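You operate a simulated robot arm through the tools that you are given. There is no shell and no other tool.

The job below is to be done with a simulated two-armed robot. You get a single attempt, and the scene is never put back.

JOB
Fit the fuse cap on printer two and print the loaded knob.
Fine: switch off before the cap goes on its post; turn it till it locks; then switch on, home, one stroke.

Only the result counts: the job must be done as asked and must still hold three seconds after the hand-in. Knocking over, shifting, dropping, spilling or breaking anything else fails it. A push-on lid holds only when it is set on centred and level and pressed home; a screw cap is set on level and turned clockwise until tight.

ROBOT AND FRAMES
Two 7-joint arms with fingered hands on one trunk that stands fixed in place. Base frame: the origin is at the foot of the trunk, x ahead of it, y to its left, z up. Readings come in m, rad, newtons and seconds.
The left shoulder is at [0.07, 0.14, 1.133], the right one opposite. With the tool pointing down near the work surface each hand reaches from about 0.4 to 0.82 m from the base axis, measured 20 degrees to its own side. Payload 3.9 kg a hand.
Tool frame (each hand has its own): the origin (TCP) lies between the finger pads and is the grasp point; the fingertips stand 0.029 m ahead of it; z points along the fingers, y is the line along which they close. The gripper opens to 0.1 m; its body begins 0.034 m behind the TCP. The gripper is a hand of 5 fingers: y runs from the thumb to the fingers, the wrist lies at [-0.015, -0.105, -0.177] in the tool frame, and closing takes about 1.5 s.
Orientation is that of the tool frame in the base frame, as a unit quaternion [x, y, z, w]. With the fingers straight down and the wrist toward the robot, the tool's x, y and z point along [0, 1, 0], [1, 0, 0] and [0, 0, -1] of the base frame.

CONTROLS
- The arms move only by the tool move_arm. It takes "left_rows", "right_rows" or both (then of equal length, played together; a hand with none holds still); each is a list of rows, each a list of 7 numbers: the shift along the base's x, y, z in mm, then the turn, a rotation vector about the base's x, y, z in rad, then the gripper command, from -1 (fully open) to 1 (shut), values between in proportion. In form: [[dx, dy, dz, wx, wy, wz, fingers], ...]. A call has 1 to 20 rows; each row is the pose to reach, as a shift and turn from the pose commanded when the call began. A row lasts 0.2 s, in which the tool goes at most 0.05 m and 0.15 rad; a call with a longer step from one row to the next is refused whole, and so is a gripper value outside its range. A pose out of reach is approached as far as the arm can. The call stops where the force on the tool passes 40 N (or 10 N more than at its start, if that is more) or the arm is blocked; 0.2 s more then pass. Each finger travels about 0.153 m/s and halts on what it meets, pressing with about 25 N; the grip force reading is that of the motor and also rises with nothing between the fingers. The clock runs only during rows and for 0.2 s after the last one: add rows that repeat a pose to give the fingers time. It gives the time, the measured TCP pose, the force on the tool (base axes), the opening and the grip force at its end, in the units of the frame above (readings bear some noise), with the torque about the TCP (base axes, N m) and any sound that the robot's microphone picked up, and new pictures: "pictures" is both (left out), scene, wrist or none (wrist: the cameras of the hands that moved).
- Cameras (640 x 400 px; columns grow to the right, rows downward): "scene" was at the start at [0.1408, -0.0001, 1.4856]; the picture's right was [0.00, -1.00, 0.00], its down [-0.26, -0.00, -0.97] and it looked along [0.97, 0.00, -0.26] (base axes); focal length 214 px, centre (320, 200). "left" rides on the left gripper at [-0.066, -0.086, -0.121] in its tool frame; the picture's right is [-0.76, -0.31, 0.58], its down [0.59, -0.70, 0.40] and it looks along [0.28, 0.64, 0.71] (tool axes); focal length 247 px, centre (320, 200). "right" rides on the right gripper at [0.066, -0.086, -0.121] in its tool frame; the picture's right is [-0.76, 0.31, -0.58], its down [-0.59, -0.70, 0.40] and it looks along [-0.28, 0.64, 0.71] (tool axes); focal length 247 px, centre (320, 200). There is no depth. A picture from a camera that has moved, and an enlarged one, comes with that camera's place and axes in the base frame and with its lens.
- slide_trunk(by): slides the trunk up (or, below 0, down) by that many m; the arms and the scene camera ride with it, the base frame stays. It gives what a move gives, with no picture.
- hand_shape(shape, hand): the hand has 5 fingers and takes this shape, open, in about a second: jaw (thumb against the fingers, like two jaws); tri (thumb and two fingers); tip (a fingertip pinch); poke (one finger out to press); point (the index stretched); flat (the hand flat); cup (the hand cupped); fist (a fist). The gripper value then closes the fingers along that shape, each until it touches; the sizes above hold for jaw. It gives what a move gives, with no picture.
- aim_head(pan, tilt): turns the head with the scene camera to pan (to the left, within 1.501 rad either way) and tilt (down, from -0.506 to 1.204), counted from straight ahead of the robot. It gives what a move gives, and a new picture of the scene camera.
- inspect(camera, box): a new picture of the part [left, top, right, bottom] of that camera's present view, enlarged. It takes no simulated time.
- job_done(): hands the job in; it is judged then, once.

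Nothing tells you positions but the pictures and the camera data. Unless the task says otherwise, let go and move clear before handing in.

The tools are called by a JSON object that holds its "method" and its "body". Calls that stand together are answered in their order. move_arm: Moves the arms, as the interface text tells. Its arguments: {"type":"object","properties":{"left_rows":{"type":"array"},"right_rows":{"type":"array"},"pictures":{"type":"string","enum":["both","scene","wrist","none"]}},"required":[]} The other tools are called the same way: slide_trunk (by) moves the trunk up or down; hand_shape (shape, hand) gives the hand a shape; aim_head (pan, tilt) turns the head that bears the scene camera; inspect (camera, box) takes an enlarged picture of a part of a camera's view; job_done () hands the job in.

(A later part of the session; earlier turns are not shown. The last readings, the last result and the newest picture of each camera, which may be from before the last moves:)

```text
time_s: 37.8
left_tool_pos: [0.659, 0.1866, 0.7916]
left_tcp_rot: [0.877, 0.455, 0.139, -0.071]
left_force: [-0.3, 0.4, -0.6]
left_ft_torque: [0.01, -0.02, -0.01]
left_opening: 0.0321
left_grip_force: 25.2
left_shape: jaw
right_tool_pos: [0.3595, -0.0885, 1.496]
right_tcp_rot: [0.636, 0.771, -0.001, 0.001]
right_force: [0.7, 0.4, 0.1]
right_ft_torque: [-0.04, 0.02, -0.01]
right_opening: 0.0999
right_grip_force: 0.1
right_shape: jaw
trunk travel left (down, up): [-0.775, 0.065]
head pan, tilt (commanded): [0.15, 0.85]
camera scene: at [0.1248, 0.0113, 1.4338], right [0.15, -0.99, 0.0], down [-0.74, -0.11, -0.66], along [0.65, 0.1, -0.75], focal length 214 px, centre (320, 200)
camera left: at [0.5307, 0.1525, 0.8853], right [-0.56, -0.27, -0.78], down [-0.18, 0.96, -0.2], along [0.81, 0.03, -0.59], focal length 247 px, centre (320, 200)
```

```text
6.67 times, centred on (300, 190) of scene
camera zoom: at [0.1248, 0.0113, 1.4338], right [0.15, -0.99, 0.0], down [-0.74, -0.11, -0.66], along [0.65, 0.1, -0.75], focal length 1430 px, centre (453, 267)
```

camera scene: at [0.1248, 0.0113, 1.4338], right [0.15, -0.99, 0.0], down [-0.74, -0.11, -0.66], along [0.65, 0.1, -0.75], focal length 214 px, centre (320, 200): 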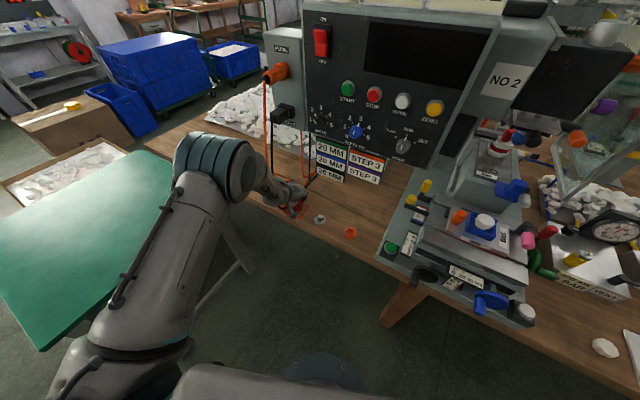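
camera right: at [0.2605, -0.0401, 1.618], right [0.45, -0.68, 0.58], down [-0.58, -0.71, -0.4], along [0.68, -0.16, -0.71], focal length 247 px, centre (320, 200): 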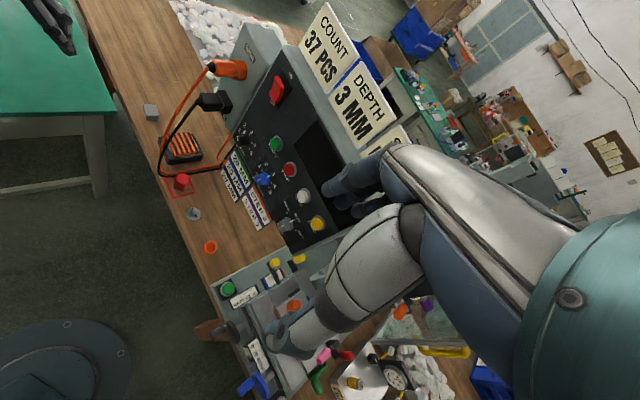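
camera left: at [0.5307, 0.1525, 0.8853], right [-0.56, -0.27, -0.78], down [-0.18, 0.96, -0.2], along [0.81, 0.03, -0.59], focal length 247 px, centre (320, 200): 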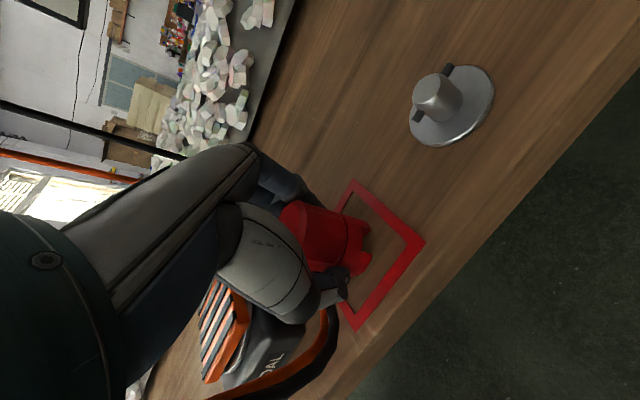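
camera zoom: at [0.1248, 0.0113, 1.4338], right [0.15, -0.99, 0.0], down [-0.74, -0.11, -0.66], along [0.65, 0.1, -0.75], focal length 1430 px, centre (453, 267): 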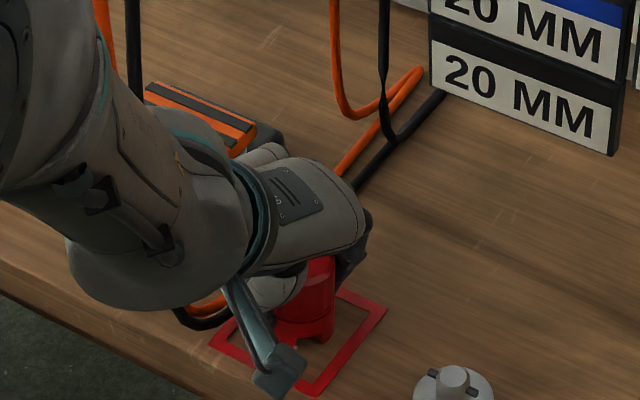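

The cap is gripped (25 N). Lifting it straight up, slightly away from the cables.

{"method": "move_arm", "body": {"left_rows": [[0, 0, 10, 0, 0, 0, 1], [0, 0, 25, 0, 0, 0, 1], [-4, -8, 45, 0, 0, 0, 1], [-10, -20, 65, 0, 0, 0, 1], [-15, -35, 75, 0, 0, 0, 1], [-15, -35, 75, 0, 0, 0, 1]]}}

{"method": "inspect", "body": {"camera": "left", "box": [260, 170, 388, 250]}}

{"method": "inspect", "body": {"camera": "scene", "box": [272, 165, 336, 205]}}

```text
time_s: 39.2
left_tool_pos: [0.6427, 0.1503, 0.863]
left_tcp_rot: [0.876, 0.456, 0.139, -0.072]
left_force: [-0.7, -0.1, -0.4]
left_ft_torque: [-0.01, 0.03, -0.02]
left_opening: 0.0317
left_grip_force: 24.7
left_shape: jaw
right_tool_pos: [0.3601, -0.0879, 1.4958]
right_tcp_rot: [0.636, 0.772, -0.001, 0.001]
right_force: [0.0, 0.6, -0.2]
right_ft_torque: [-0.05, 0.01, 0.01]
right_opening: 0.1
right_grip_force: 0.0
right_shape: jaw
trunk travel left (down, up): [-0.775, 0.065]
head pan, tilt (commanded): [0.15, 0.85]
camera scene: at [0.125, 0.0117, 1.4338], right [0.15, -0.99, 0.0], down [-0.74, -0.11, -0.66], along [0.65, 0.1, -0.75], focal length 214 px, centre (320, 200)
camera left: at [0.515, 0.1165, 0.959], right [-0.56, -0.27, -0.78], down [-0.18, 0.96, -0.2], along [0.81, 0.03, -0.59], focal length 247 px, centre (320, 200)
```

scene: 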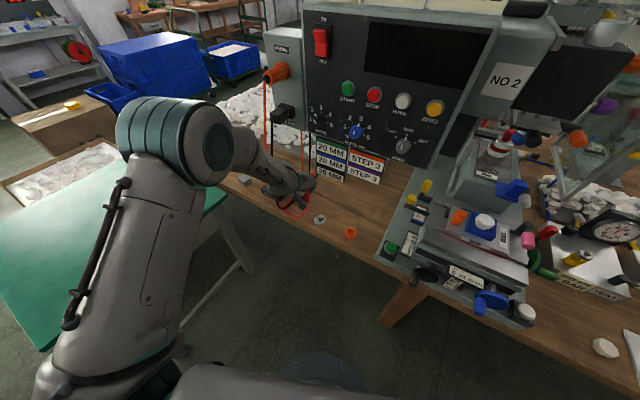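
left: 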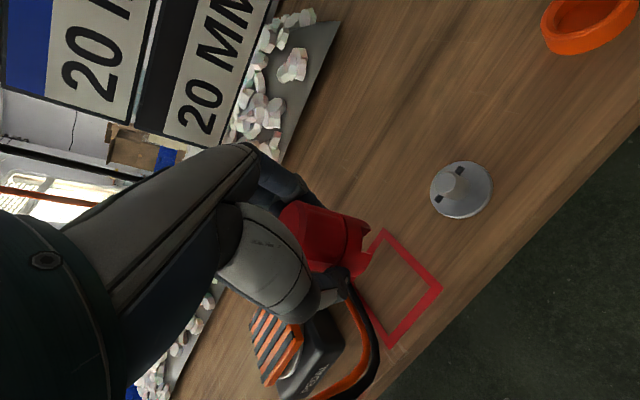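

```text
5.00 times, centred on (324, 210) of left
camera zoom: at [0.515, 0.1165, 0.959], right [-0.56, -0.27, -0.78], down [-0.18, 0.96, -0.2], along [0.81, 0.03, -0.59], focal length 1235 px, centre (300, 150)
```

zoom: 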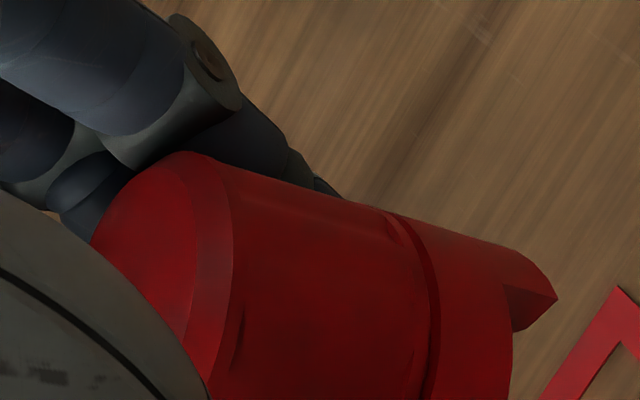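

```text
10.00 times, centred on (304, 185) of scene
camera zoom: at [0.125, 0.0117, 1.4338], right [0.15, -0.99, 0.0], down [-0.74, -0.11, -0.66], along [0.65, 0.1, -0.75], focal length 2145 px, centre (480, 350)
```

zoom: 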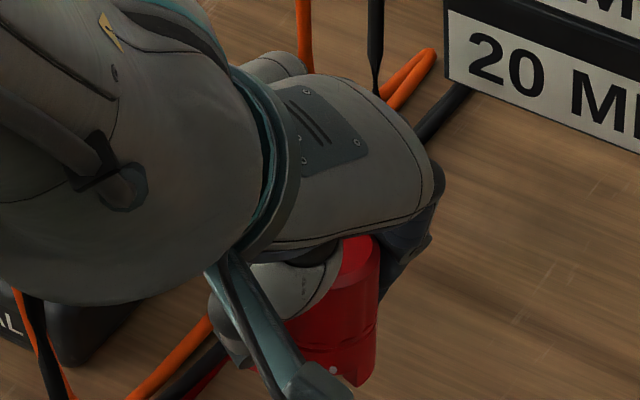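

The cap is lifted. I'll measure its exact pose in the hand (centre, tilt and notch direction) from the wrist camera.

{"method": "inspect", "body": {"camera": "left", "box": [270, 190, 398, 290]}}

{"method": "inspect", "body": {"camera": "left", "box": [330, 200, 394, 290]}}

```text
4.00 times, centred on (334, 240) of left
camera zoom: at [0.515, 0.1165, 0.959], right [-0.56, -0.27, -0.78], down [-0.18, 0.96, -0.2], along [0.81, 0.03, -0.59], focal length 988 px, centre (264, 40)
```

zoom: 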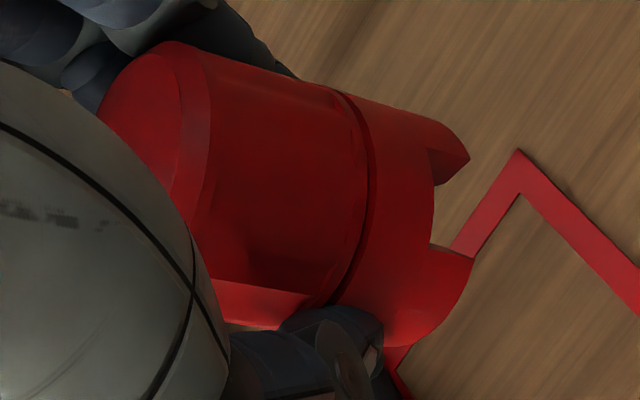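

```text
4.44 times, centred on (362, 245) of left
camera zoom: at [0.515, 0.1165, 0.959], right [-0.56, -0.27, -0.78], down [-0.18, 0.96, -0.2], along [0.81, 0.03, -0.59], focal length 1098 px, centre (133, 0)
```

zoom: 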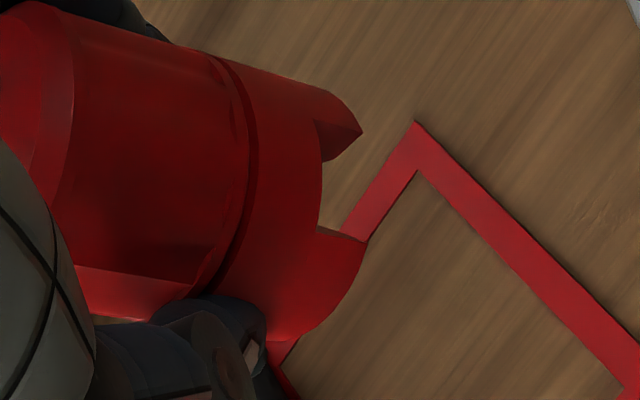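

The cap hangs slightly tilted (a few degrees, bottom toward the left) because of the leaned grip. I'll measure that more precisely.

{"method": "inspect", "body": {"camera": "left", "box": [310, 195, 390, 245]}}

{"method": "inspect", "body": {"camera": "left", "box": [330, 240, 394, 280]}}

{"method": "inspect", "body": {"camera": "scene", "box": [288, 183, 320, 208]}}

```text
8.00 times, centred on (350, 220) of left
camera zoom: at [0.515, 0.1165, 0.959], right [-0.56, -0.27, -0.78], down [-0.18, 0.96, -0.2], along [0.81, 0.03, -0.59], focal length 1976 px, centre (80, 40)
```

zoom: 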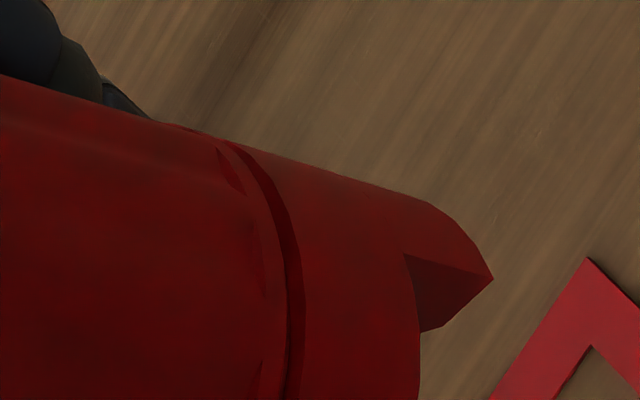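

```text
10.00 times, centred on (362, 260) of left
camera zoom: at [0.515, 0.1165, 0.959], right [-0.56, -0.27, -0.78], down [-0.18, 0.96, -0.2], along [0.81, 0.03, -0.59], focal length 2470 px, centre (-100, -400)
```

zoom: 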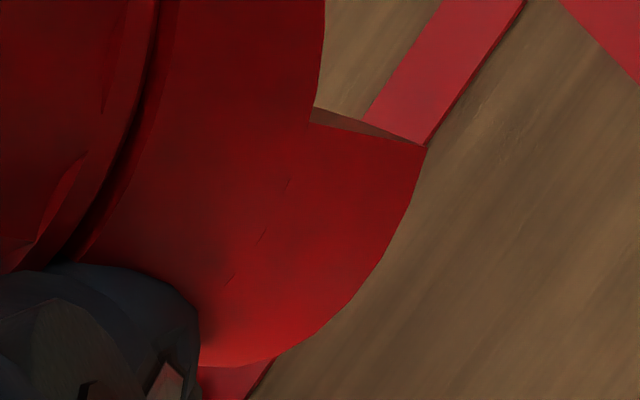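

```text
16.00 times, centred on (304, 196) of scene
camera zoom: at [0.125, 0.0117, 1.4338], right [0.15, -0.99, 0.0], down [-0.74, -0.11, -0.66], along [0.65, 0.1, -0.75], focal length 3432 px, centre (576, 272)
```

zoom: 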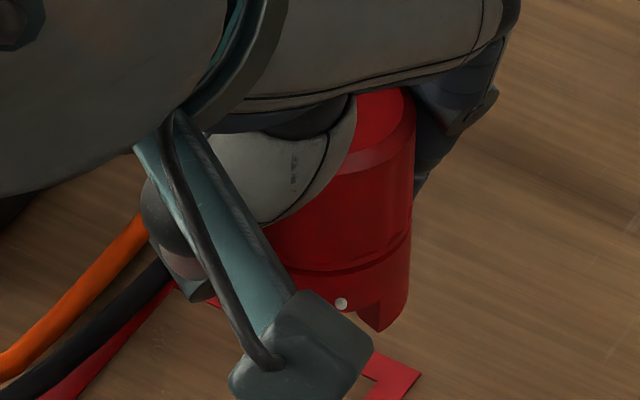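

The grip tilted the cap a few degrees, so rather than fight that I'll set it down on clear bench between the square and the post (away from the cables) and regrasp it with an upright hand.

{"method": "move_arm", "body": {"left_rows": [[-2, -5, -15, 0, 0, 0, 1], [-3, -10, -35, 0, 0, 0, 1], [-3, -10, -55, 0, 0, 0, 1], [-3, -10, -65, 0, 0, 0, 1], [-3, -10, -70, 0, 0, 0, 1], [-3, -10, -73, 0, 0, 0, 1], [-3, -10, -73, 0, 0, 0, 1]]}}

{"method": "inspect", "body": {"camera": "left", "box": [270, 190, 398, 290]}}

```text
time_s: 40.8
left_tool_pos: [0.6393, 0.14, 0.7913]
left_tcp_rot: [0.877, 0.455, 0.139, -0.072]
left_force: [0.4, 0.5, -0.7]
left_ft_torque: [0.0, 0.0, 0.0]
left_opening: 0.0317
left_grip_force: 24.5
left_shape: jaw
right_tool_pos: [0.3598, -0.0882, 1.496]
right_tcp_rot: [0.636, 0.771, -0.001, 0.001]
right_force: [-0.1, -0.2, 0.2]
right_ft_torque: [0.01, -0.01, 0.0]
right_opening: 0.0999
right_grip_force: 0.0
right_shape: jaw
trunk travel left (down, up): [-0.775, 0.065]
head pan, tilt (commanded): [0.15, 0.85]
camera scene: at [0.1247, 0.0112, 1.4338], right [0.15, -0.99, 0.0], down [-0.74, -0.11, -0.66], along [0.65, 0.1, -0.75], focal length 214 px, centre (320, 200)
camera left: at [0.5119, 0.1064, 0.8863], right [-0.56, -0.27, -0.78], down [-0.18, 0.96, -0.2], along [0.81, 0.03, -0.59], focal length 247 px, centre (320, 200)
```

scene: 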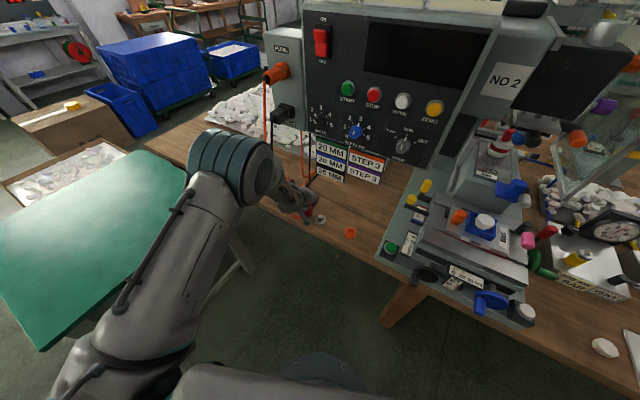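
left: 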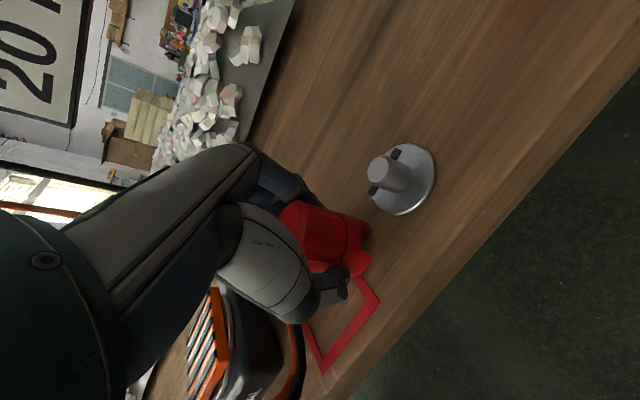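

```text
4.00 times, centred on (334, 240) of left
camera zoom: at [0.5119, 0.1064, 0.8863], right [-0.56, -0.27, -0.78], down [-0.18, 0.96, -0.2], along [0.81, 0.03, -0.59], focal length 988 px, centre (264, 40)
```

zoom: 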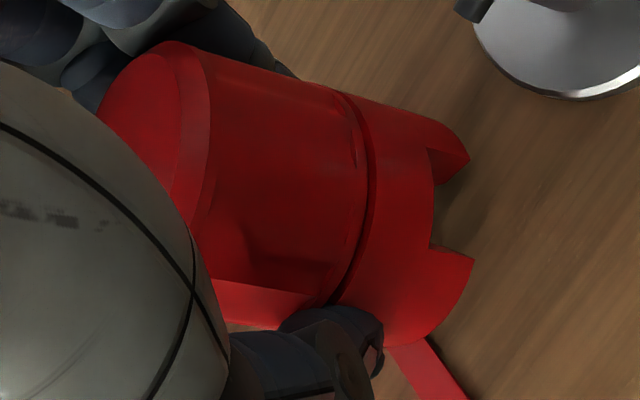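

Nearly touching the bench; I'll lower a few mm more until contact, then open.

{"method": "move_arm", "body": {"left_rows": [[0, 0, -2, 0, 0, 0, 1], [0, 0, -4, 0, 0, 0, 1], [0, 0, -4, 0, 0, 0, 1]], "pictures": "none"}}

```text
time_s: 41.6
left_tool_pos: [0.6391, 0.1404, 0.7901]
left_tcp_rot: [0.876, 0.457, 0.14, -0.071]
left_force: [-0.2, 0.9, 5.6]
left_ft_torque: [-0.03, -0.06, 0.05]
left_opening: 0.0322
left_grip_force: 24.9
left_shape: jaw
right_tool_pos: [0.3585, -0.088, 1.4967]
right_tcp_rot: [0.636, 0.771, -0.001, 0.001]
right_force: [1.0, -0.5, 0.2]
right_ft_torque: [0.0, -0.02, 0.0]
right_opening: 0.0998
right_grip_force: 0.0
right_shape: jaw
trunk travel left (down, up): [-0.775, 0.065]
head pan, tilt (commanded): [0.15, 0.85]
```

Bench contact felt (5.6 N). Opening gently.

{"method": "move_arm", "body": {"left_rows": [[0, 0, 0, 0, 0, 0, 0.3], [0, 0, 0, 0, 0, 0, 0.2], [0, 0, 0, 0, 0, 0, 0.1], [0, 0, 0, 0, 0, 0, -0.1], [0, 0, 0, 0, 0, 0, -0.4], [0, 0, 0, 0, 0, 0, -0.7], [0, 0, 0, 0, 0, 0, -1], [0, 0, 0, 0, 0, 0, -1]]}}

{"method": "inspect", "body": {"camera": "left", "box": [270, 190, 398, 290]}}

```text
time_s: 43.4
left_tool_pos: [0.6396, 0.1411, 0.7873]
left_tcp_rot: [0.876, 0.455, 0.14, -0.072]
left_force: [-0.2, -0.2, 0.3]
left_ft_torque: [-0.03, -0.02, 0.01]
left_opening: 0.0998
left_grip_force: 0.0
left_shape: jaw
right_tool_pos: [0.3588, -0.0882, 1.4958]
right_tcp_rot: [0.636, 0.772, -0.001, 0.002]
right_force: [0.6, -0.1, 0.1]
right_ft_torque: [-0.01, -0.03, 0.0]
right_opening: 0.0997
right_grip_force: 0.0
right_shape: jaw
trunk travel left (down, up): [-0.775, 0.065]
head pan, tilt (commanded): [0.15, 0.85]
camera scene: at [0.1247, 0.0113, 1.4338], right [0.15, -0.99, 0.0], down [-0.74, -0.11, -0.66], along [0.65, 0.1, -0.75], focal length 214 px, centre (320, 200)
camera left: at [0.5118, 0.1066, 0.8826], right [-0.56, -0.27, -0.78], down [-0.18, 0.96, -0.2], along [0.81, 0.03, -0.59], focal length 247 px, centre (320, 200)
```

scene: 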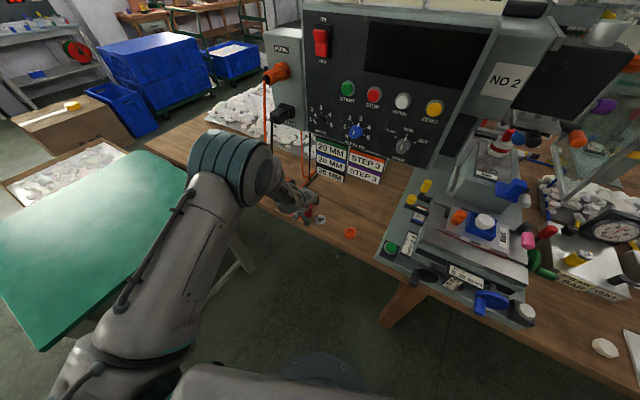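
left: 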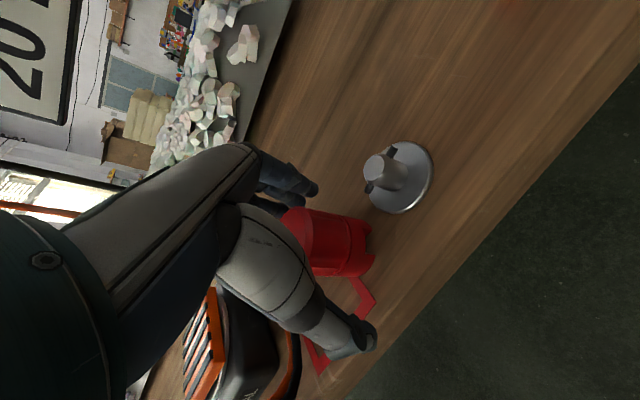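

```text
4.00 times, centred on (334, 240) of left
camera zoom: at [0.5118, 0.1066, 0.8826], right [-0.56, -0.27, -0.78], down [-0.18, 0.96, -0.2], along [0.81, 0.03, -0.59], focal length 988 px, centre (264, 40)
```

zoom: 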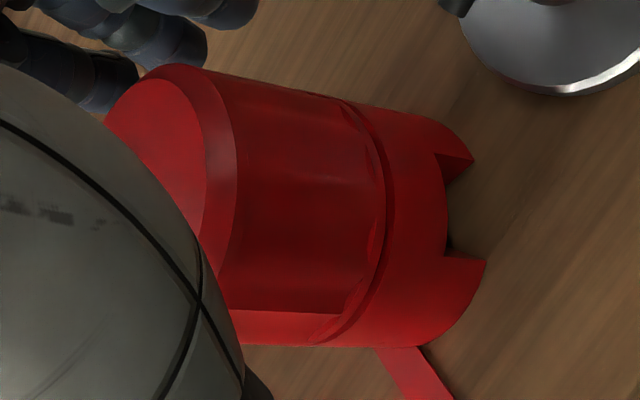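

The cap now stands level on the open bench. I'll look closely at its facets to choose the best regrasp direction.

{"method": "inspect", "body": {"camera": "left", "box": [290, 195, 380, 280]}}

{"method": "inspect", "body": {"camera": "right", "box": [160, 150, 224, 220]}}

{"method": "inspect", "body": {"camera": "scene", "box": [292, 190, 340, 230]}}

```text
4.71 times, centred on (335, 238) of left
camera zoom: at [0.5118, 0.1066, 0.8826], right [-0.56, -0.27, -0.78], down [-0.18, 0.96, -0.2], along [0.81, 0.03, -0.59], focal length 1162 px, centre (249, 24)
```

zoom: 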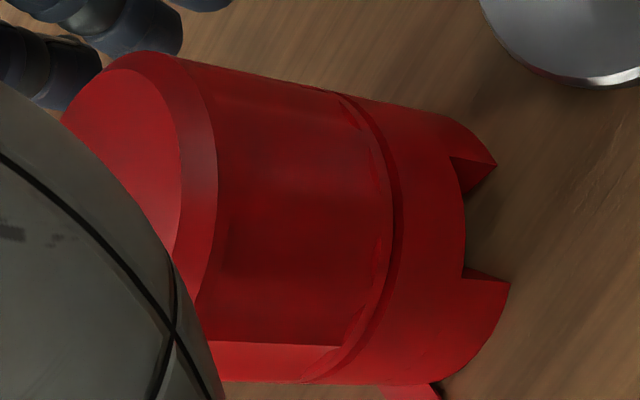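

```text
5.71 times, centred on (192, 185) of right
camera zoom: at [0.2614, -0.0398, 1.6177], right [0.45, -0.68, 0.58], down [-0.58, -0.71, -0.4], along [0.68, -0.16, -0.71], focal length 1411 px, centre (1051, 286)
```

zoom: 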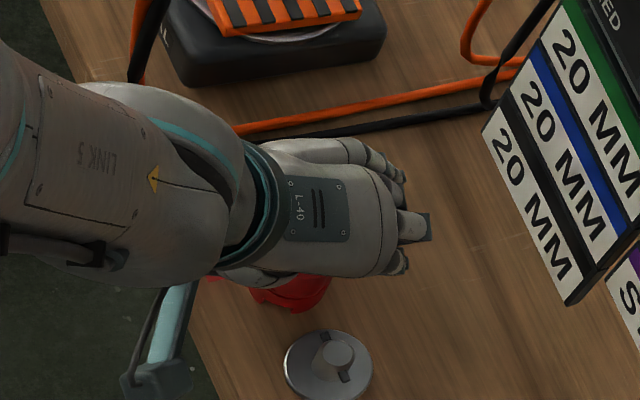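

```text
10.00 times, centred on (316, 210) of scene
camera zoom: at [0.1247, 0.0113, 1.4338], right [0.15, -0.99, 0.0], down [-0.74, -0.11, -0.66], along [0.65, 0.1, -0.75], focal length 2145 px, centre (360, 100)
```

zoom: 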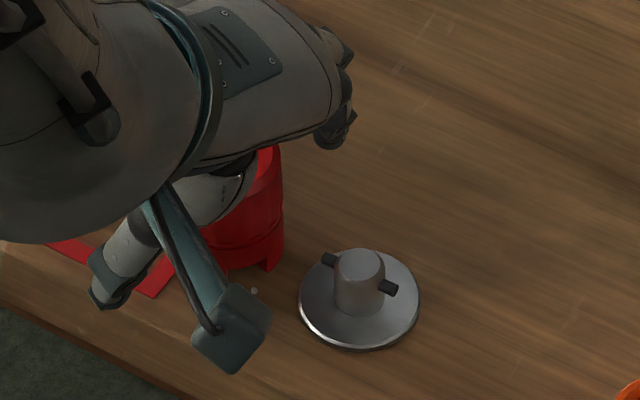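

The notch is at ~208.5°, cap centre (0.640, 0.139). I'll rise, bring the hand upright, and come back down for a level grip.

{"method": "move_arm", "body": {"left_rows": [[0, 0, 30, 0, 0, 0, -1], [0, 0, 60, 0, 0, 0, -1], [0, 0, 70, -0.0858, 0.0601, 0, -1], [0, 0, 70, -0.1716, 0.1201, 0, -1], [0, 0, 70, -0.2573, 0.1802, 0, -1], [0, 0, 70, -0.2573, 0.1802, 0, -1]]}}

{"method": "inspect", "body": {"camera": "left", "box": [280, 180, 440, 280]}}

{"method": "inspect", "body": {"camera": "right", "box": [140, 140, 240, 230]}}

```text
time_s: 44.8
left_tool_pos: [0.639, 0.1412, 0.8584]
left_tcp_rot: [0.887, 0.462, 0.001, 0.001]
left_force: [0.0, 0.1, 0.5]
left_ft_torque: [-0.01, 0.01, 0.01]
left_opening: 0.0997
left_grip_force: 0.0
left_shape: jaw
right_tool_pos: [0.36, -0.0885, 1.4967]
right_tcp_rot: [0.636, 0.772, -0.001, 0.001]
right_force: [-0.7, 0.4, -0.1]
right_ft_torque: [0.01, 0.03, 0.01]
right_opening: 0.0997
right_grip_force: 0.1
right_shape: jaw
trunk travel left (down, up): [-0.775, 0.065]
head pan, tilt (commanded): [0.15, 0.85]
camera scene: at [0.1247, 0.011, 1.4338], right [0.15, -0.99, 0.0], down [-0.74, -0.11, -0.66], along [0.65, 0.1, -0.75], focal length 214 px, centre (320, 200)
camera left: at [0.5317, 0.1346, 0.979], right [-0.68, -0.44, -0.58], down [-0.24, 0.89, -0.4], along [0.69, -0.14, -0.71], focal length 247 px, centre (320, 200)
```

scene: 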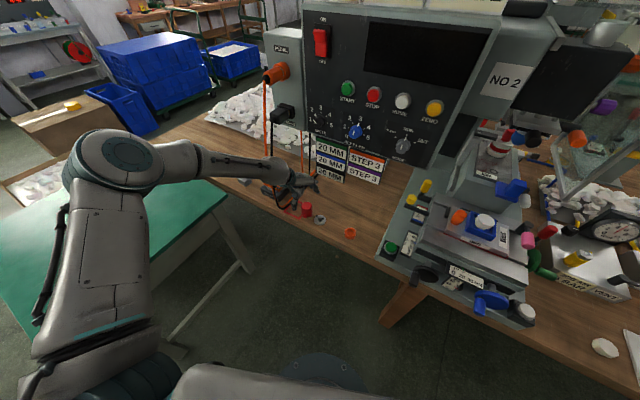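
left: 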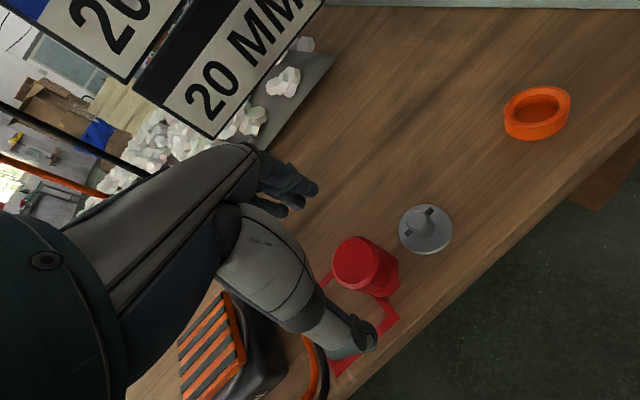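

```text
4.00 times, centred on (360, 230) of left
camera zoom: at [0.5317, 0.1346, 0.979], right [-0.68, -0.44, -0.58], down [-0.24, 0.89, -0.4], along [0.69, -0.14, -0.71], focal length 988 px, centre (160, 80)
```

zoom: 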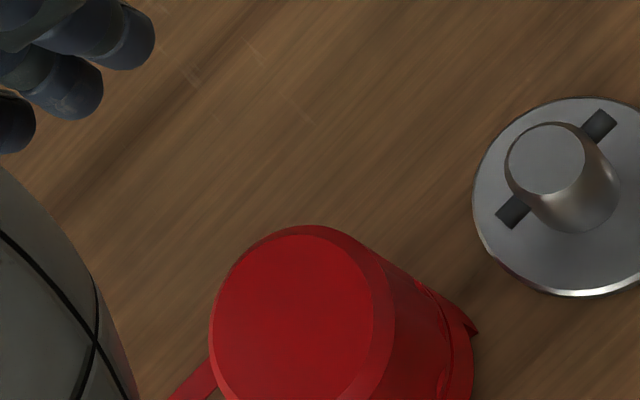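

```text
4.44 times, centred on (190, 185) of right
camera zoom: at [0.2614, -0.0402, 1.6177], right [0.45, -0.68, 0.58], down [-0.58, -0.71, -0.4], along [0.68, -0.16, -0.71], focal length 1098 px, centre (898, 267)
```

zoom: 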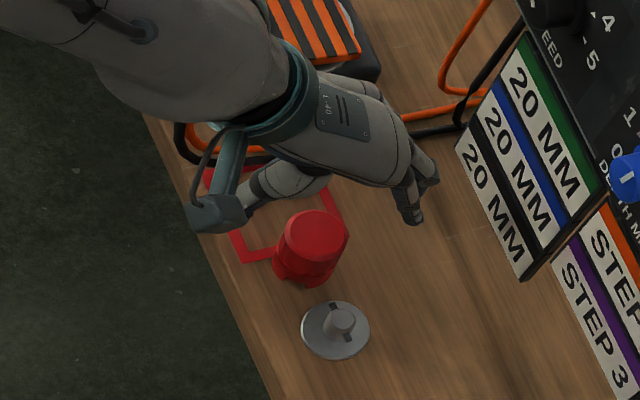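

Hand is upright over the cap, and the post re-measures at (0.615, 0.083). Descending to regrasp.

{"method": "move_arm", "body": {"left_rows": [[0, -1, -25, 0, 0, 0, -1], [0, -2, -50, 0, 0, 0, -1], [0, -2, -64, 0, 0, 0, -1], [0, -2, -71, 0, 0, 0, -1], [0, -2, -71, 0, 0, 0, -1]]}}

{"method": "inspect", "body": {"camera": "left", "box": [270, 190, 398, 290]}}

{"method": "inspect", "body": {"camera": "right", "box": [140, 140, 240, 230]}}

```text
time_s: 46.0
left_tool_pos: [0.6396, 0.1375, 0.7878]
left_tcp_rot: [0.887, 0.462, 0.001, 0.001]
left_force: [0.4, 1.2, 0.3]
left_ft_torque: [-0.01, 0.04, 0.02]
left_opening: 0.0999
left_grip_force: 0.1
left_shape: jaw
right_tool_pos: [0.3574, -0.0879, 1.4963]
right_tcp_rot: [0.636, 0.772, -0.001, 0.001]
right_force: [-0.3, 0.3, 0.3]
right_ft_torque: [0.0, -0.04, -0.01]
right_opening: 0.0999
right_grip_force: 0.1
right_shape: jaw
trunk travel left (down, up): [-0.775, 0.065]
head pan, tilt (commanded): [0.15, 0.85]
camera scene: at [0.1245, 0.0113, 1.4338], right [0.15, -0.99, 0.0], down [-0.74, -0.11, -0.66], along [0.65, 0.1, -0.75], focal length 214 px, centre (320, 200)
camera left: at [0.5316, 0.1322, 0.9078], right [-0.68, -0.44, -0.58], down [-0.24, 0.89, -0.4], along [0.69, -0.14, -0.71], focal length 247 px, centre (320, 200)
```

scene: 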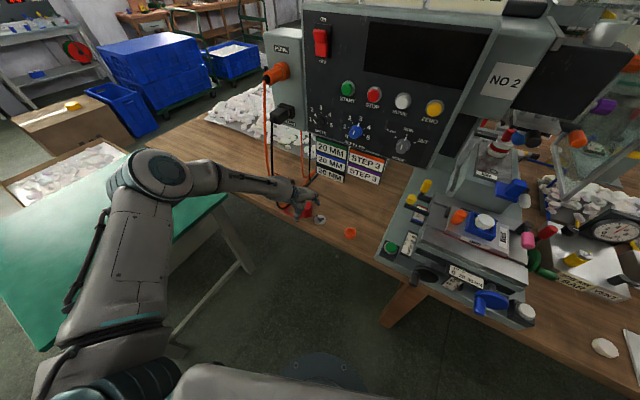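
left: 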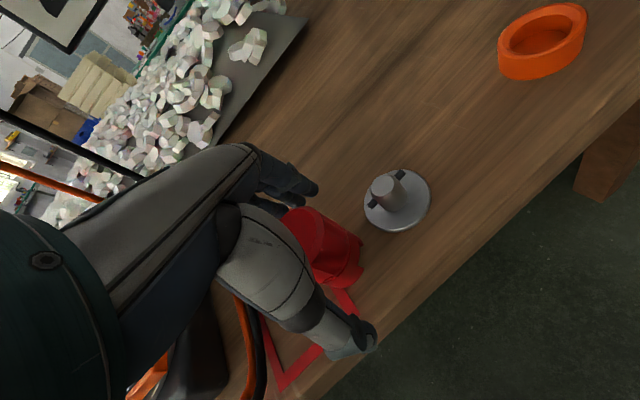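

```text
4.00 times, centred on (334, 240) of left
camera zoom: at [0.5316, 0.1322, 0.9078], right [-0.68, -0.44, -0.58], down [-0.24, 0.89, -0.4], along [0.69, -0.14, -0.71], focal length 988 px, centre (264, 40)
```

zoom: 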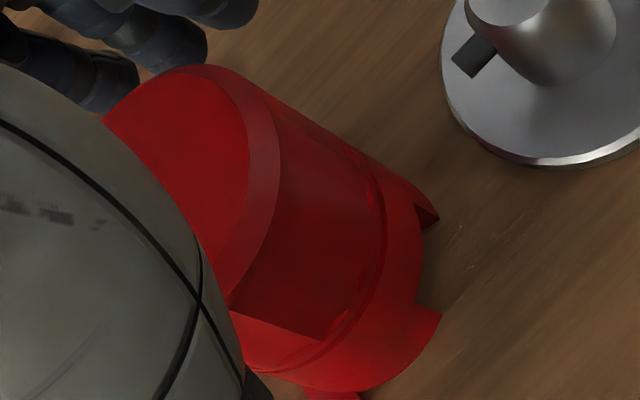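

```text
4.44 times, centred on (190, 185) of right
camera zoom: at [0.2612, -0.0398, 1.6177], right [0.45, -0.68, 0.58], down [-0.58, -0.71, -0.4], along [0.68, -0.16, -0.71], focal length 1098 px, centre (898, 267)
```

zoom: 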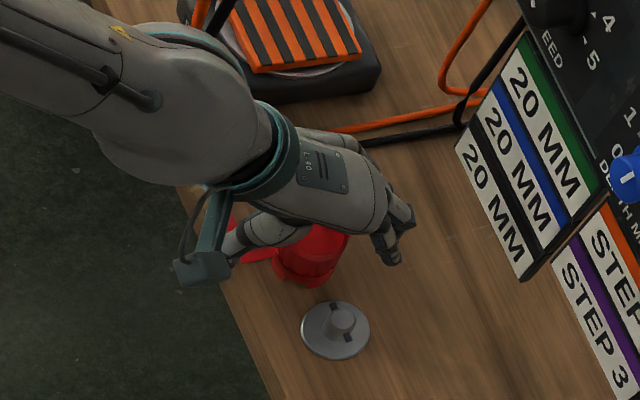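

Closing on the cap again.

{"method": "move_arm", "body": {"left_rows": [[0, 0, 0, 0, 0, 0, -0.5], [0, 0, 0, 0, 0, 0, 0], [0, 0, 0, 0, 0, 0, 0.3], [0, 0, 0, 0, 0, 0, 0.6], [0, 0, 0, 0, 0, 0, 1], [0, 0, 0, 0, 0, 0, 1], [0, 0, 0, 0, 0, 0, 1], [0, 0, 0, 0, 0, 0, 1]], "pictures": "none"}}

{"method": "inspect", "body": {"camera": "left", "box": [270, 190, 398, 290]}}

{"method": "inspect", "body": {"camera": "right", "box": [140, 140, 240, 230]}}

```text
time_s: 47.8
left_tool_pos: [0.6396, 0.1391, 0.7867]
left_tcp_rot: [0.887, 0.462, 0.0, 0.0]
left_force: [0.2, 0.0, 0.5]
left_ft_torque: [-0.01, -0.02, 0.01]
left_opening: 0.0313
left_grip_force: 25.6
left_shape: jaw
right_tool_pos: [0.3582, -0.0886, 1.4951]
right_tcp_rot: [0.636, 0.772, -0.002, 0.001]
right_force: [-0.3, 0.6, 0.5]
right_ft_torque: [0.0, 0.03, 0.0]
right_opening: 0.0999
right_grip_force: 0.1
right_shape: jaw
trunk travel left (down, up): [-0.775, 0.065]
head pan, tilt (commanded): [0.15, 0.85]
```

```text
4.00 times, centred on (334, 240) of left
camera zoom: at [0.5318, 0.1324, 0.9079], right [-0.68, -0.44, -0.58], down [-0.24, 0.89, -0.4], along [0.69, -0.14, -0.71], focal length 988 px, centre (264, 40)
```

zoom: 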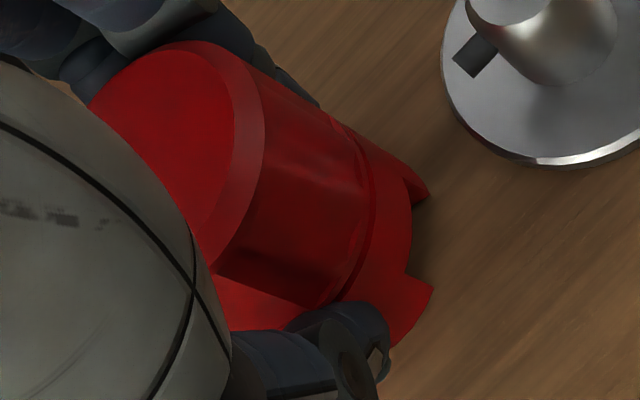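

```text
4.44 times, centred on (190, 185) of right
camera zoom: at [0.2615, -0.0398, 1.6177], right [0.45, -0.68, 0.58], down [-0.58, -0.71, -0.4], along [0.68, -0.16, -0.71], focal length 1098 px, centre (898, 267)
```

zoom: 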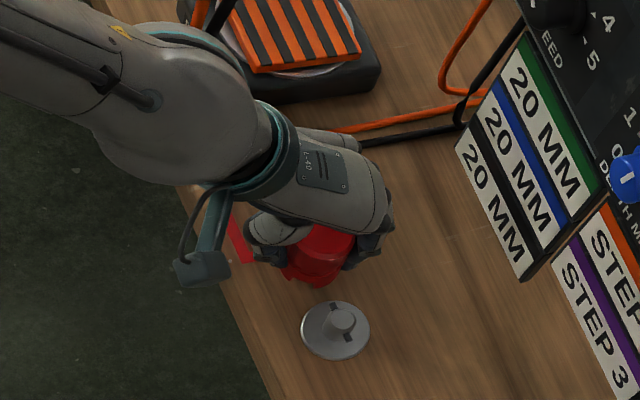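

Gripped; the image shift is just a 5 mm slide with no obvious tilt. Lifting straight up.

{"method": "move_arm", "body": {"left_rows": [[0, 0, 10, 0, 0, 0, 1], [0, 0, 25, 0, 0, 0, 1], [0, 0, 45, 0, 0, 0, 1], [0, 0, 60, 0, 0, 0, 1], [0, 0, 60, 0, 0, 0, 1]]}}

{"method": "inspect", "body": {"camera": "left", "box": [270, 190, 398, 290]}}

{"method": "inspect", "body": {"camera": "left", "box": [320, 195, 400, 245]}}

{"method": "inspect", "body": {"camera": "left", "box": [320, 235, 400, 285]}}

{"method": "inspect", "body": {"camera": "right", "box": [170, 160, 234, 210]}}

{"method": "inspect", "body": {"camera": "scene", "box": [284, 180, 332, 220]}}

```text
time_s: 49.0
left_tool_pos: [0.64, 0.1393, 0.8472]
left_tcp_rot: [0.887, 0.461, 0.0, 0.001]
left_force: [0.5, -0.3, -0.3]
left_ft_torque: [0.01, 0.01, -0.03]
left_opening: 0.0314
left_grip_force: 25.1
left_shape: jaw
right_tool_pos: [0.3596, -0.0891, 1.4971]
right_tcp_rot: [0.635, 0.772, -0.001, 0.001]
right_force: [0.6, 0.0, 0.0]
right_ft_torque: [0.01, 0.0, -0.02]
right_opening: 0.1002
right_grip_force: 0.1
right_shape: jaw
trunk travel left (down, up): [-0.775, 0.065]
head pan, tilt (commanded): [0.15, 0.85]
camera scene: at [0.1251, 0.0114, 1.4338], right [0.15, -0.99, 0.0], down [-0.74, -0.11, -0.66], along [0.65, 0.1, -0.75], focal length 214 px, centre (320, 200)
camera left: at [0.5319, 0.1326, 0.9677], right [-0.69, -0.44, -0.58], down [-0.24, 0.89, -0.4], along [0.69, -0.14, -0.71], focal length 247 px, centre (320, 200)
```

scene: 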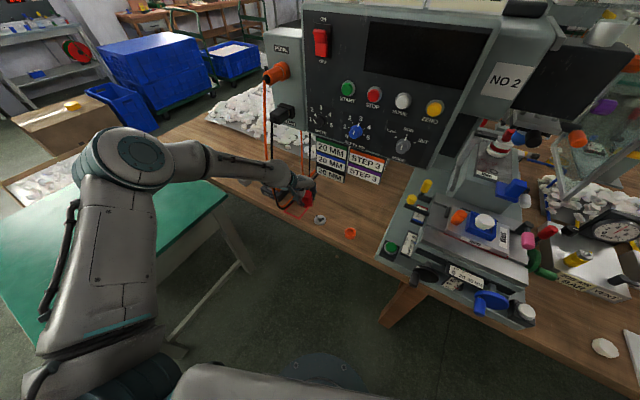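
left: 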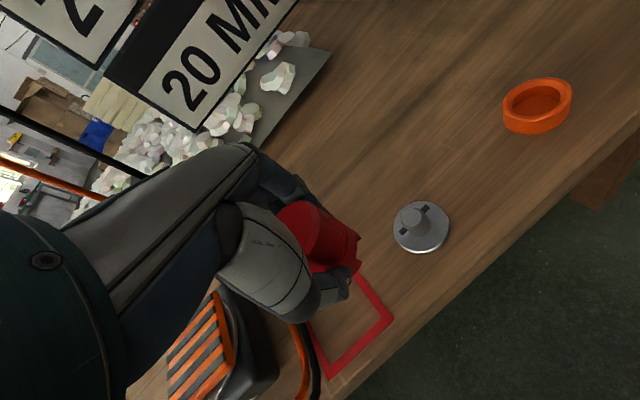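

```text
4.00 times, centred on (334, 240) of left
camera zoom: at [0.5319, 0.1326, 0.9677], right [-0.69, -0.44, -0.58], down [-0.24, 0.89, -0.4], along [0.69, -0.14, -0.71], focal length 988 px, centre (264, 40)
```

zoom: 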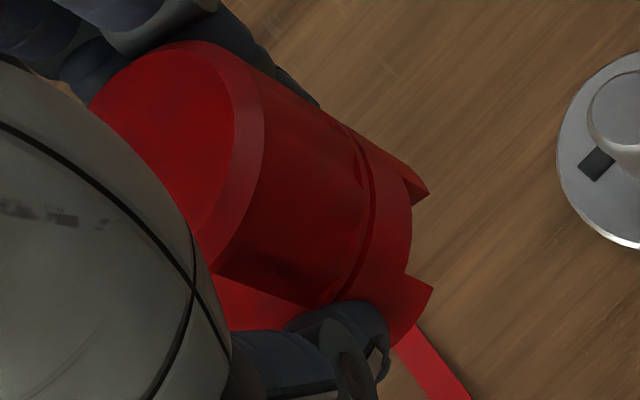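

```text
8.00 times, centred on (360, 220) of left
camera zoom: at [0.5319, 0.1326, 0.9677], right [-0.69, -0.44, -0.58], down [-0.24, 0.89, -0.4], along [0.69, -0.14, -0.71], focal length 1976 px, centre (0, 40)
```

zoom: 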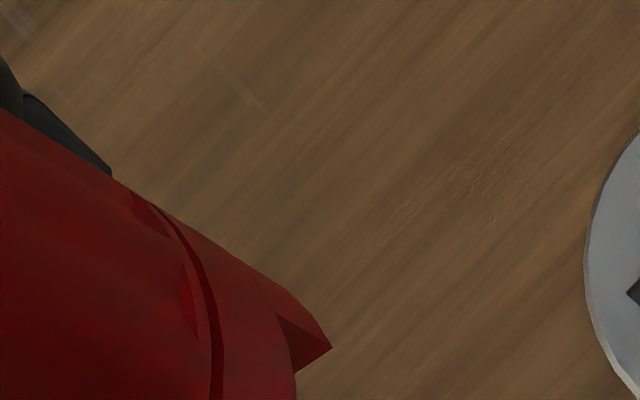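

```text
8.00 times, centred on (360, 260) of left
camera zoom: at [0.5319, 0.1326, 0.9677], right [-0.69, -0.44, -0.58], down [-0.24, 0.89, -0.4], along [0.69, -0.14, -0.71], focal length 1976 px, centre (0, -280)
```

zoom: 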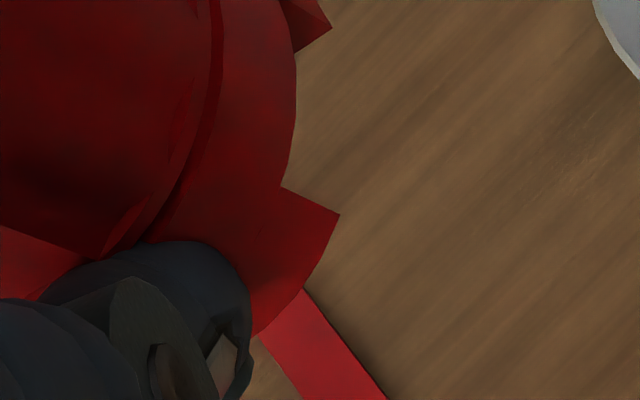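

```text
8.00 times, centred on (202, 185) of right
camera zoom: at [0.2619, -0.0397, 1.6176], right [0.45, -0.68, 0.58], down [-0.58, -0.71, -0.4], along [0.68, -0.16, -0.71], focal length 1976 px, centre (1264, 320)
```

zoom: 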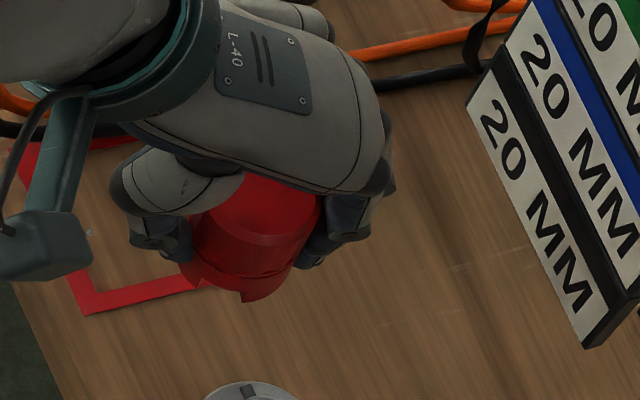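

```text
10.00 times, centred on (308, 200) of scene
camera zoom: at [0.1251, 0.0114, 1.4338], right [0.15, -0.99, 0.0], down [-0.74, -0.11, -0.66], along [0.65, 0.1, -0.75], focal length 2145 px, centre (440, 200)
```

zoom: 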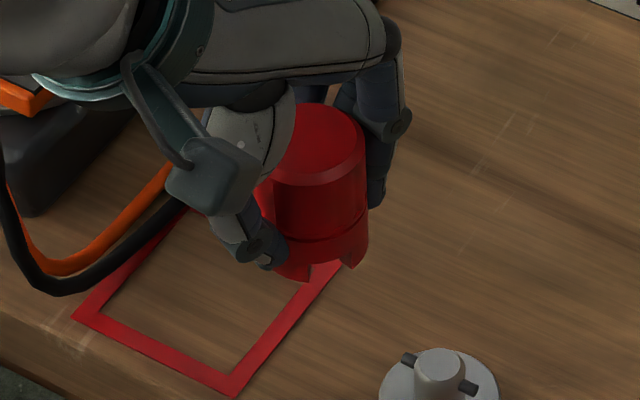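

The cap now hangs level (within ~1°), centred ~4.5 mm toward the fingers, notch at ~210°. I'll turn it +37° to match the pins while moving over the post, staying ~3 cm above it.

{"method": "move_arm", "body": {"left_rows": [[-5, -9, 0, 0, 0, 0.11, 1], [-10, -19, 0, 0, 0, 0.22, 1], [-15, -28, 0, 0, 0, 0.33, 1], [-20, -38, 0, 0, 0, 0.44, 1], [-24, -47, 0, 0, 0, 0.55, 1], [-28, -55, 0, 0, 0, 0.645, 1], [-28, -55, 0, 0, 0, 0.645, 1], [-28, -55, 0, 0, 0, 0.645, 1]]}}

{"method": "inspect", "body": {"camera": "left", "box": [270, 190, 398, 290]}}

{"method": "inspect", "body": {"camera": "right", "box": [170, 160, 250, 220]}}

{"method": "inspect", "body": {"camera": "scene", "box": [290, 190, 350, 235]}}

```text
time_s: 50.8
left_tool_pos: [0.614, 0.0884, 0.8482]
left_tcp_rot: [0.689, 0.725, -0.004, 0.005]
left_force: [-0.1, -0.4, -0.6]
left_ft_torque: [0.02, 0.01, -0.03]
left_opening: 0.0312
left_grip_force: 24.6
left_shape: jaw
right_tool_pos: [0.3588, -0.0888, 1.4954]
right_tcp_rot: [0.636, 0.772, -0.001, 0.002]
right_force: [0.7, -0.3, 0.2]
right_ft_torque: [0.02, -0.02, -0.06]
right_opening: 0.0999
right_grip_force: 0.1
right_shape: jaw
trunk travel left (down, up): [-0.775, 0.065]
head pan, tilt (commanded): [0.15, 0.85]
camera scene: at [0.1247, 0.0108, 1.4338], right [0.15, -0.99, 0.0], down [-0.74, -0.11, -0.66], along [0.65, 0.1, -0.75], focal length 214 px, centre (320, 200)
camera left: at [0.5309, 0.0186, 0.9696], right [-0.27, -0.78, -0.57], down [-0.73, 0.55, -0.41], along [0.63, 0.31, -0.72], focal length 247 px, centre (320, 200)
```

scene: 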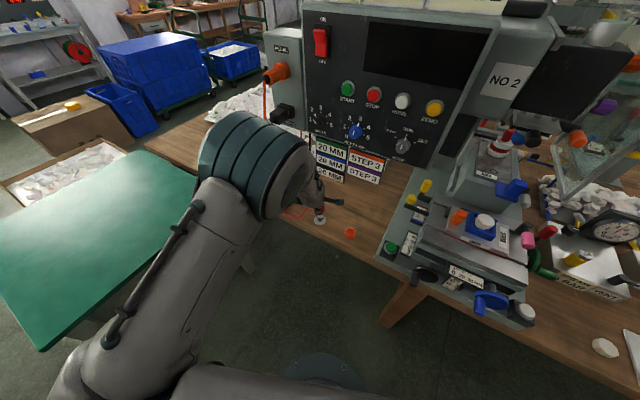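
left: 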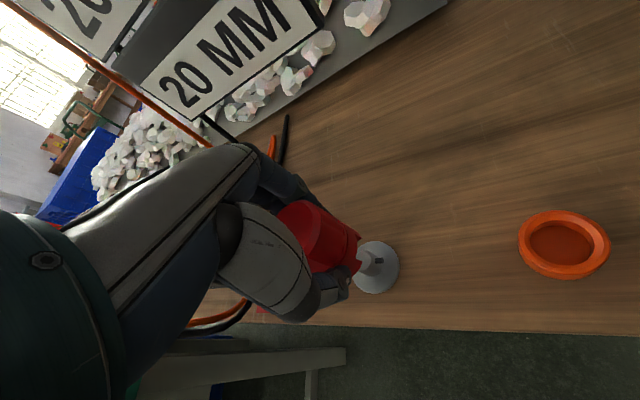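

```text
4.00 times, centred on (334, 240) of left
camera zoom: at [0.5309, 0.0186, 0.9696], right [-0.27, -0.78, -0.57], down [-0.73, 0.55, -0.41], along [0.63, 0.31, -0.72], focal length 988 px, centre (264, 40)
```

zoom: 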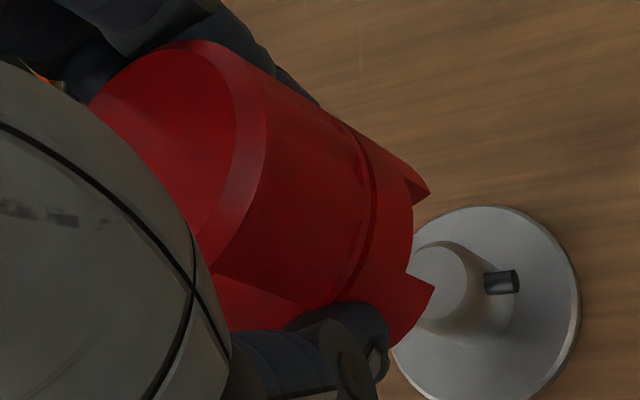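

```text
6.67 times, centred on (210, 190) of right
camera zoom: at [0.2614, -0.0404, 1.6177], right [0.45, -0.68, 0.58], down [-0.58, -0.71, -0.4], along [0.68, -0.16, -0.71], focal length 1646 px, centre (1053, 267)
```

zoom: 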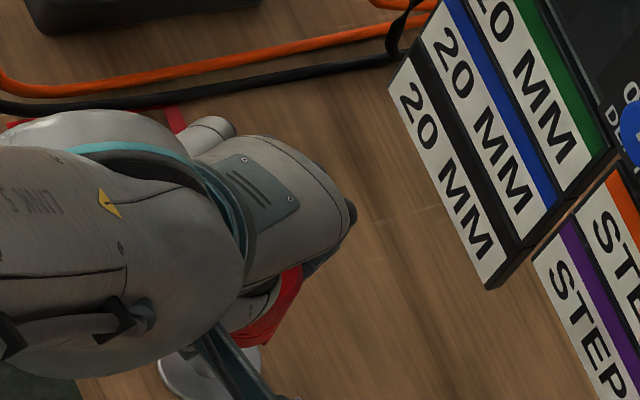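

```text
8.89 times, centred on (320, 212) of scene
camera zoom: at [0.1247, 0.0108, 1.4338], right [0.15, -0.99, 0.0], down [-0.74, -0.11, -0.66], along [0.65, 0.1, -0.75], focal length 1906 px, centre (320, 89)
```

zoom: 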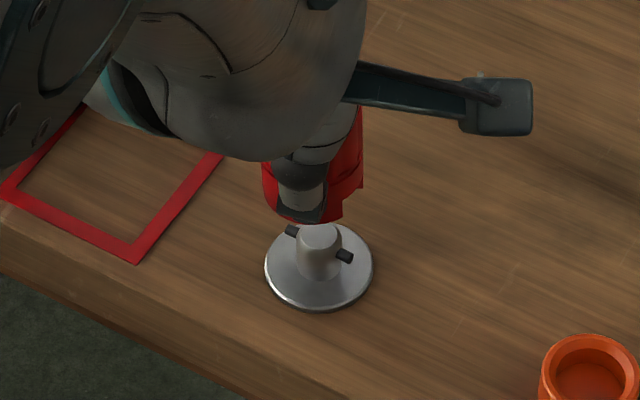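

Position is off by a few mm from command; I'll hold briefly and re-read.

{"method": "move_arm", "body": {"left_rows": [[0, 0, 0, 0, 0, 0, 1], [0, 0, 0, 0, 0, 0, 1], [0, 0, 0, 0, 0, 0, 1]], "pictures": "none"}}

{"method": "inspect", "body": {"camera": "left", "box": [320, 195, 400, 245]}}

{"method": "inspect", "body": {"camera": "left", "box": [330, 230, 410, 280]}}

{"method": "inspect", "body": {"camera": "left", "box": [0, 0, 640, 400]}}

```text
time_s: 51.6
left_tool_pos: [0.6134, 0.0893, 0.8472]
left_tcp_rot: [0.69, 0.724, -0.004, 0.005]
left_force: [-0.2, 0.7, -0.1]
left_ft_torque: [0.0, -0.01, 0.01]
left_opening: 0.0313
left_grip_force: 25.0
left_shape: jaw
right_tool_pos: [0.3584, -0.0888, 1.4965]
right_tcp_rot: [0.636, 0.771, -0.001, 0.002]
right_force: [-0.2, -0.3, 0.1]
right_ft_torque: [0.02, -0.01, -0.02]
right_opening: 0.0996
right_grip_force: 0.1
right_shape: jaw
trunk travel left (down, up): [-0.775, 0.065]
head pan, tilt (commanded): [0.15, 0.85]
```

```text
8.00 times, centred on (360, 220) of left
camera zoom: at [0.5308, 0.0191, 0.9693], right [-0.27, -0.78, -0.57], down [-0.73, 0.55, -0.4], along [0.63, 0.31, -0.72], focal length 1976 px, centre (0, 40)
```

zoom: 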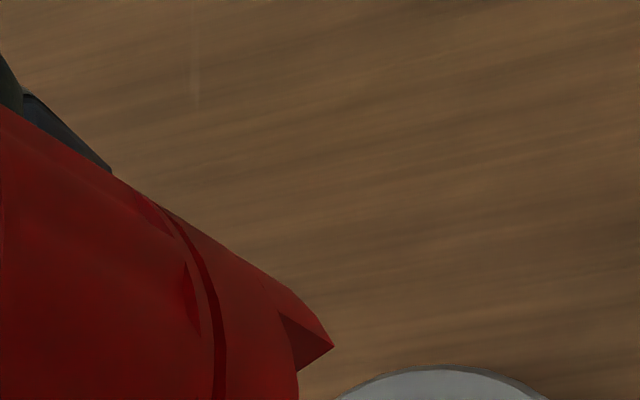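

```text
8.00 times, centred on (370, 255) of left
camera zoom: at [0.5308, 0.0191, 0.9693], right [-0.27, -0.78, -0.57], down [-0.73, 0.55, -0.4], along [0.63, 0.31, -0.72], focal length 1976 px, centre (-80, -240)
```

zoom: 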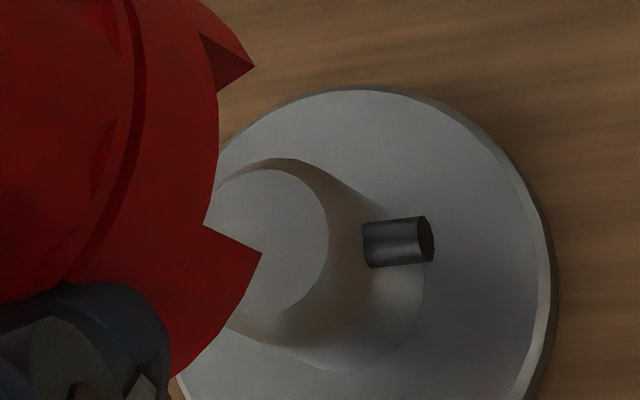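

```text
1.00 times, centred on (320, 200) of left (not enlarged: the box is as wide or as high as the picture)
camera zoom: at [0.5308, 0.0191, 0.9693], right [-0.27, -0.78, -0.57], down [-0.73, 0.55, -0.4], along [0.63, 0.31, -0.72], focal length 247 px, centre (320, 200)
```

zoom: 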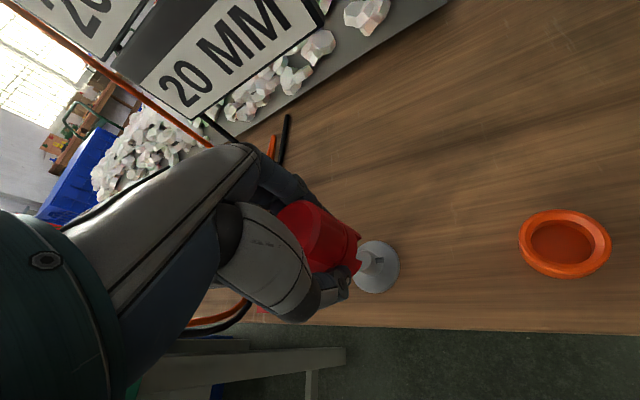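

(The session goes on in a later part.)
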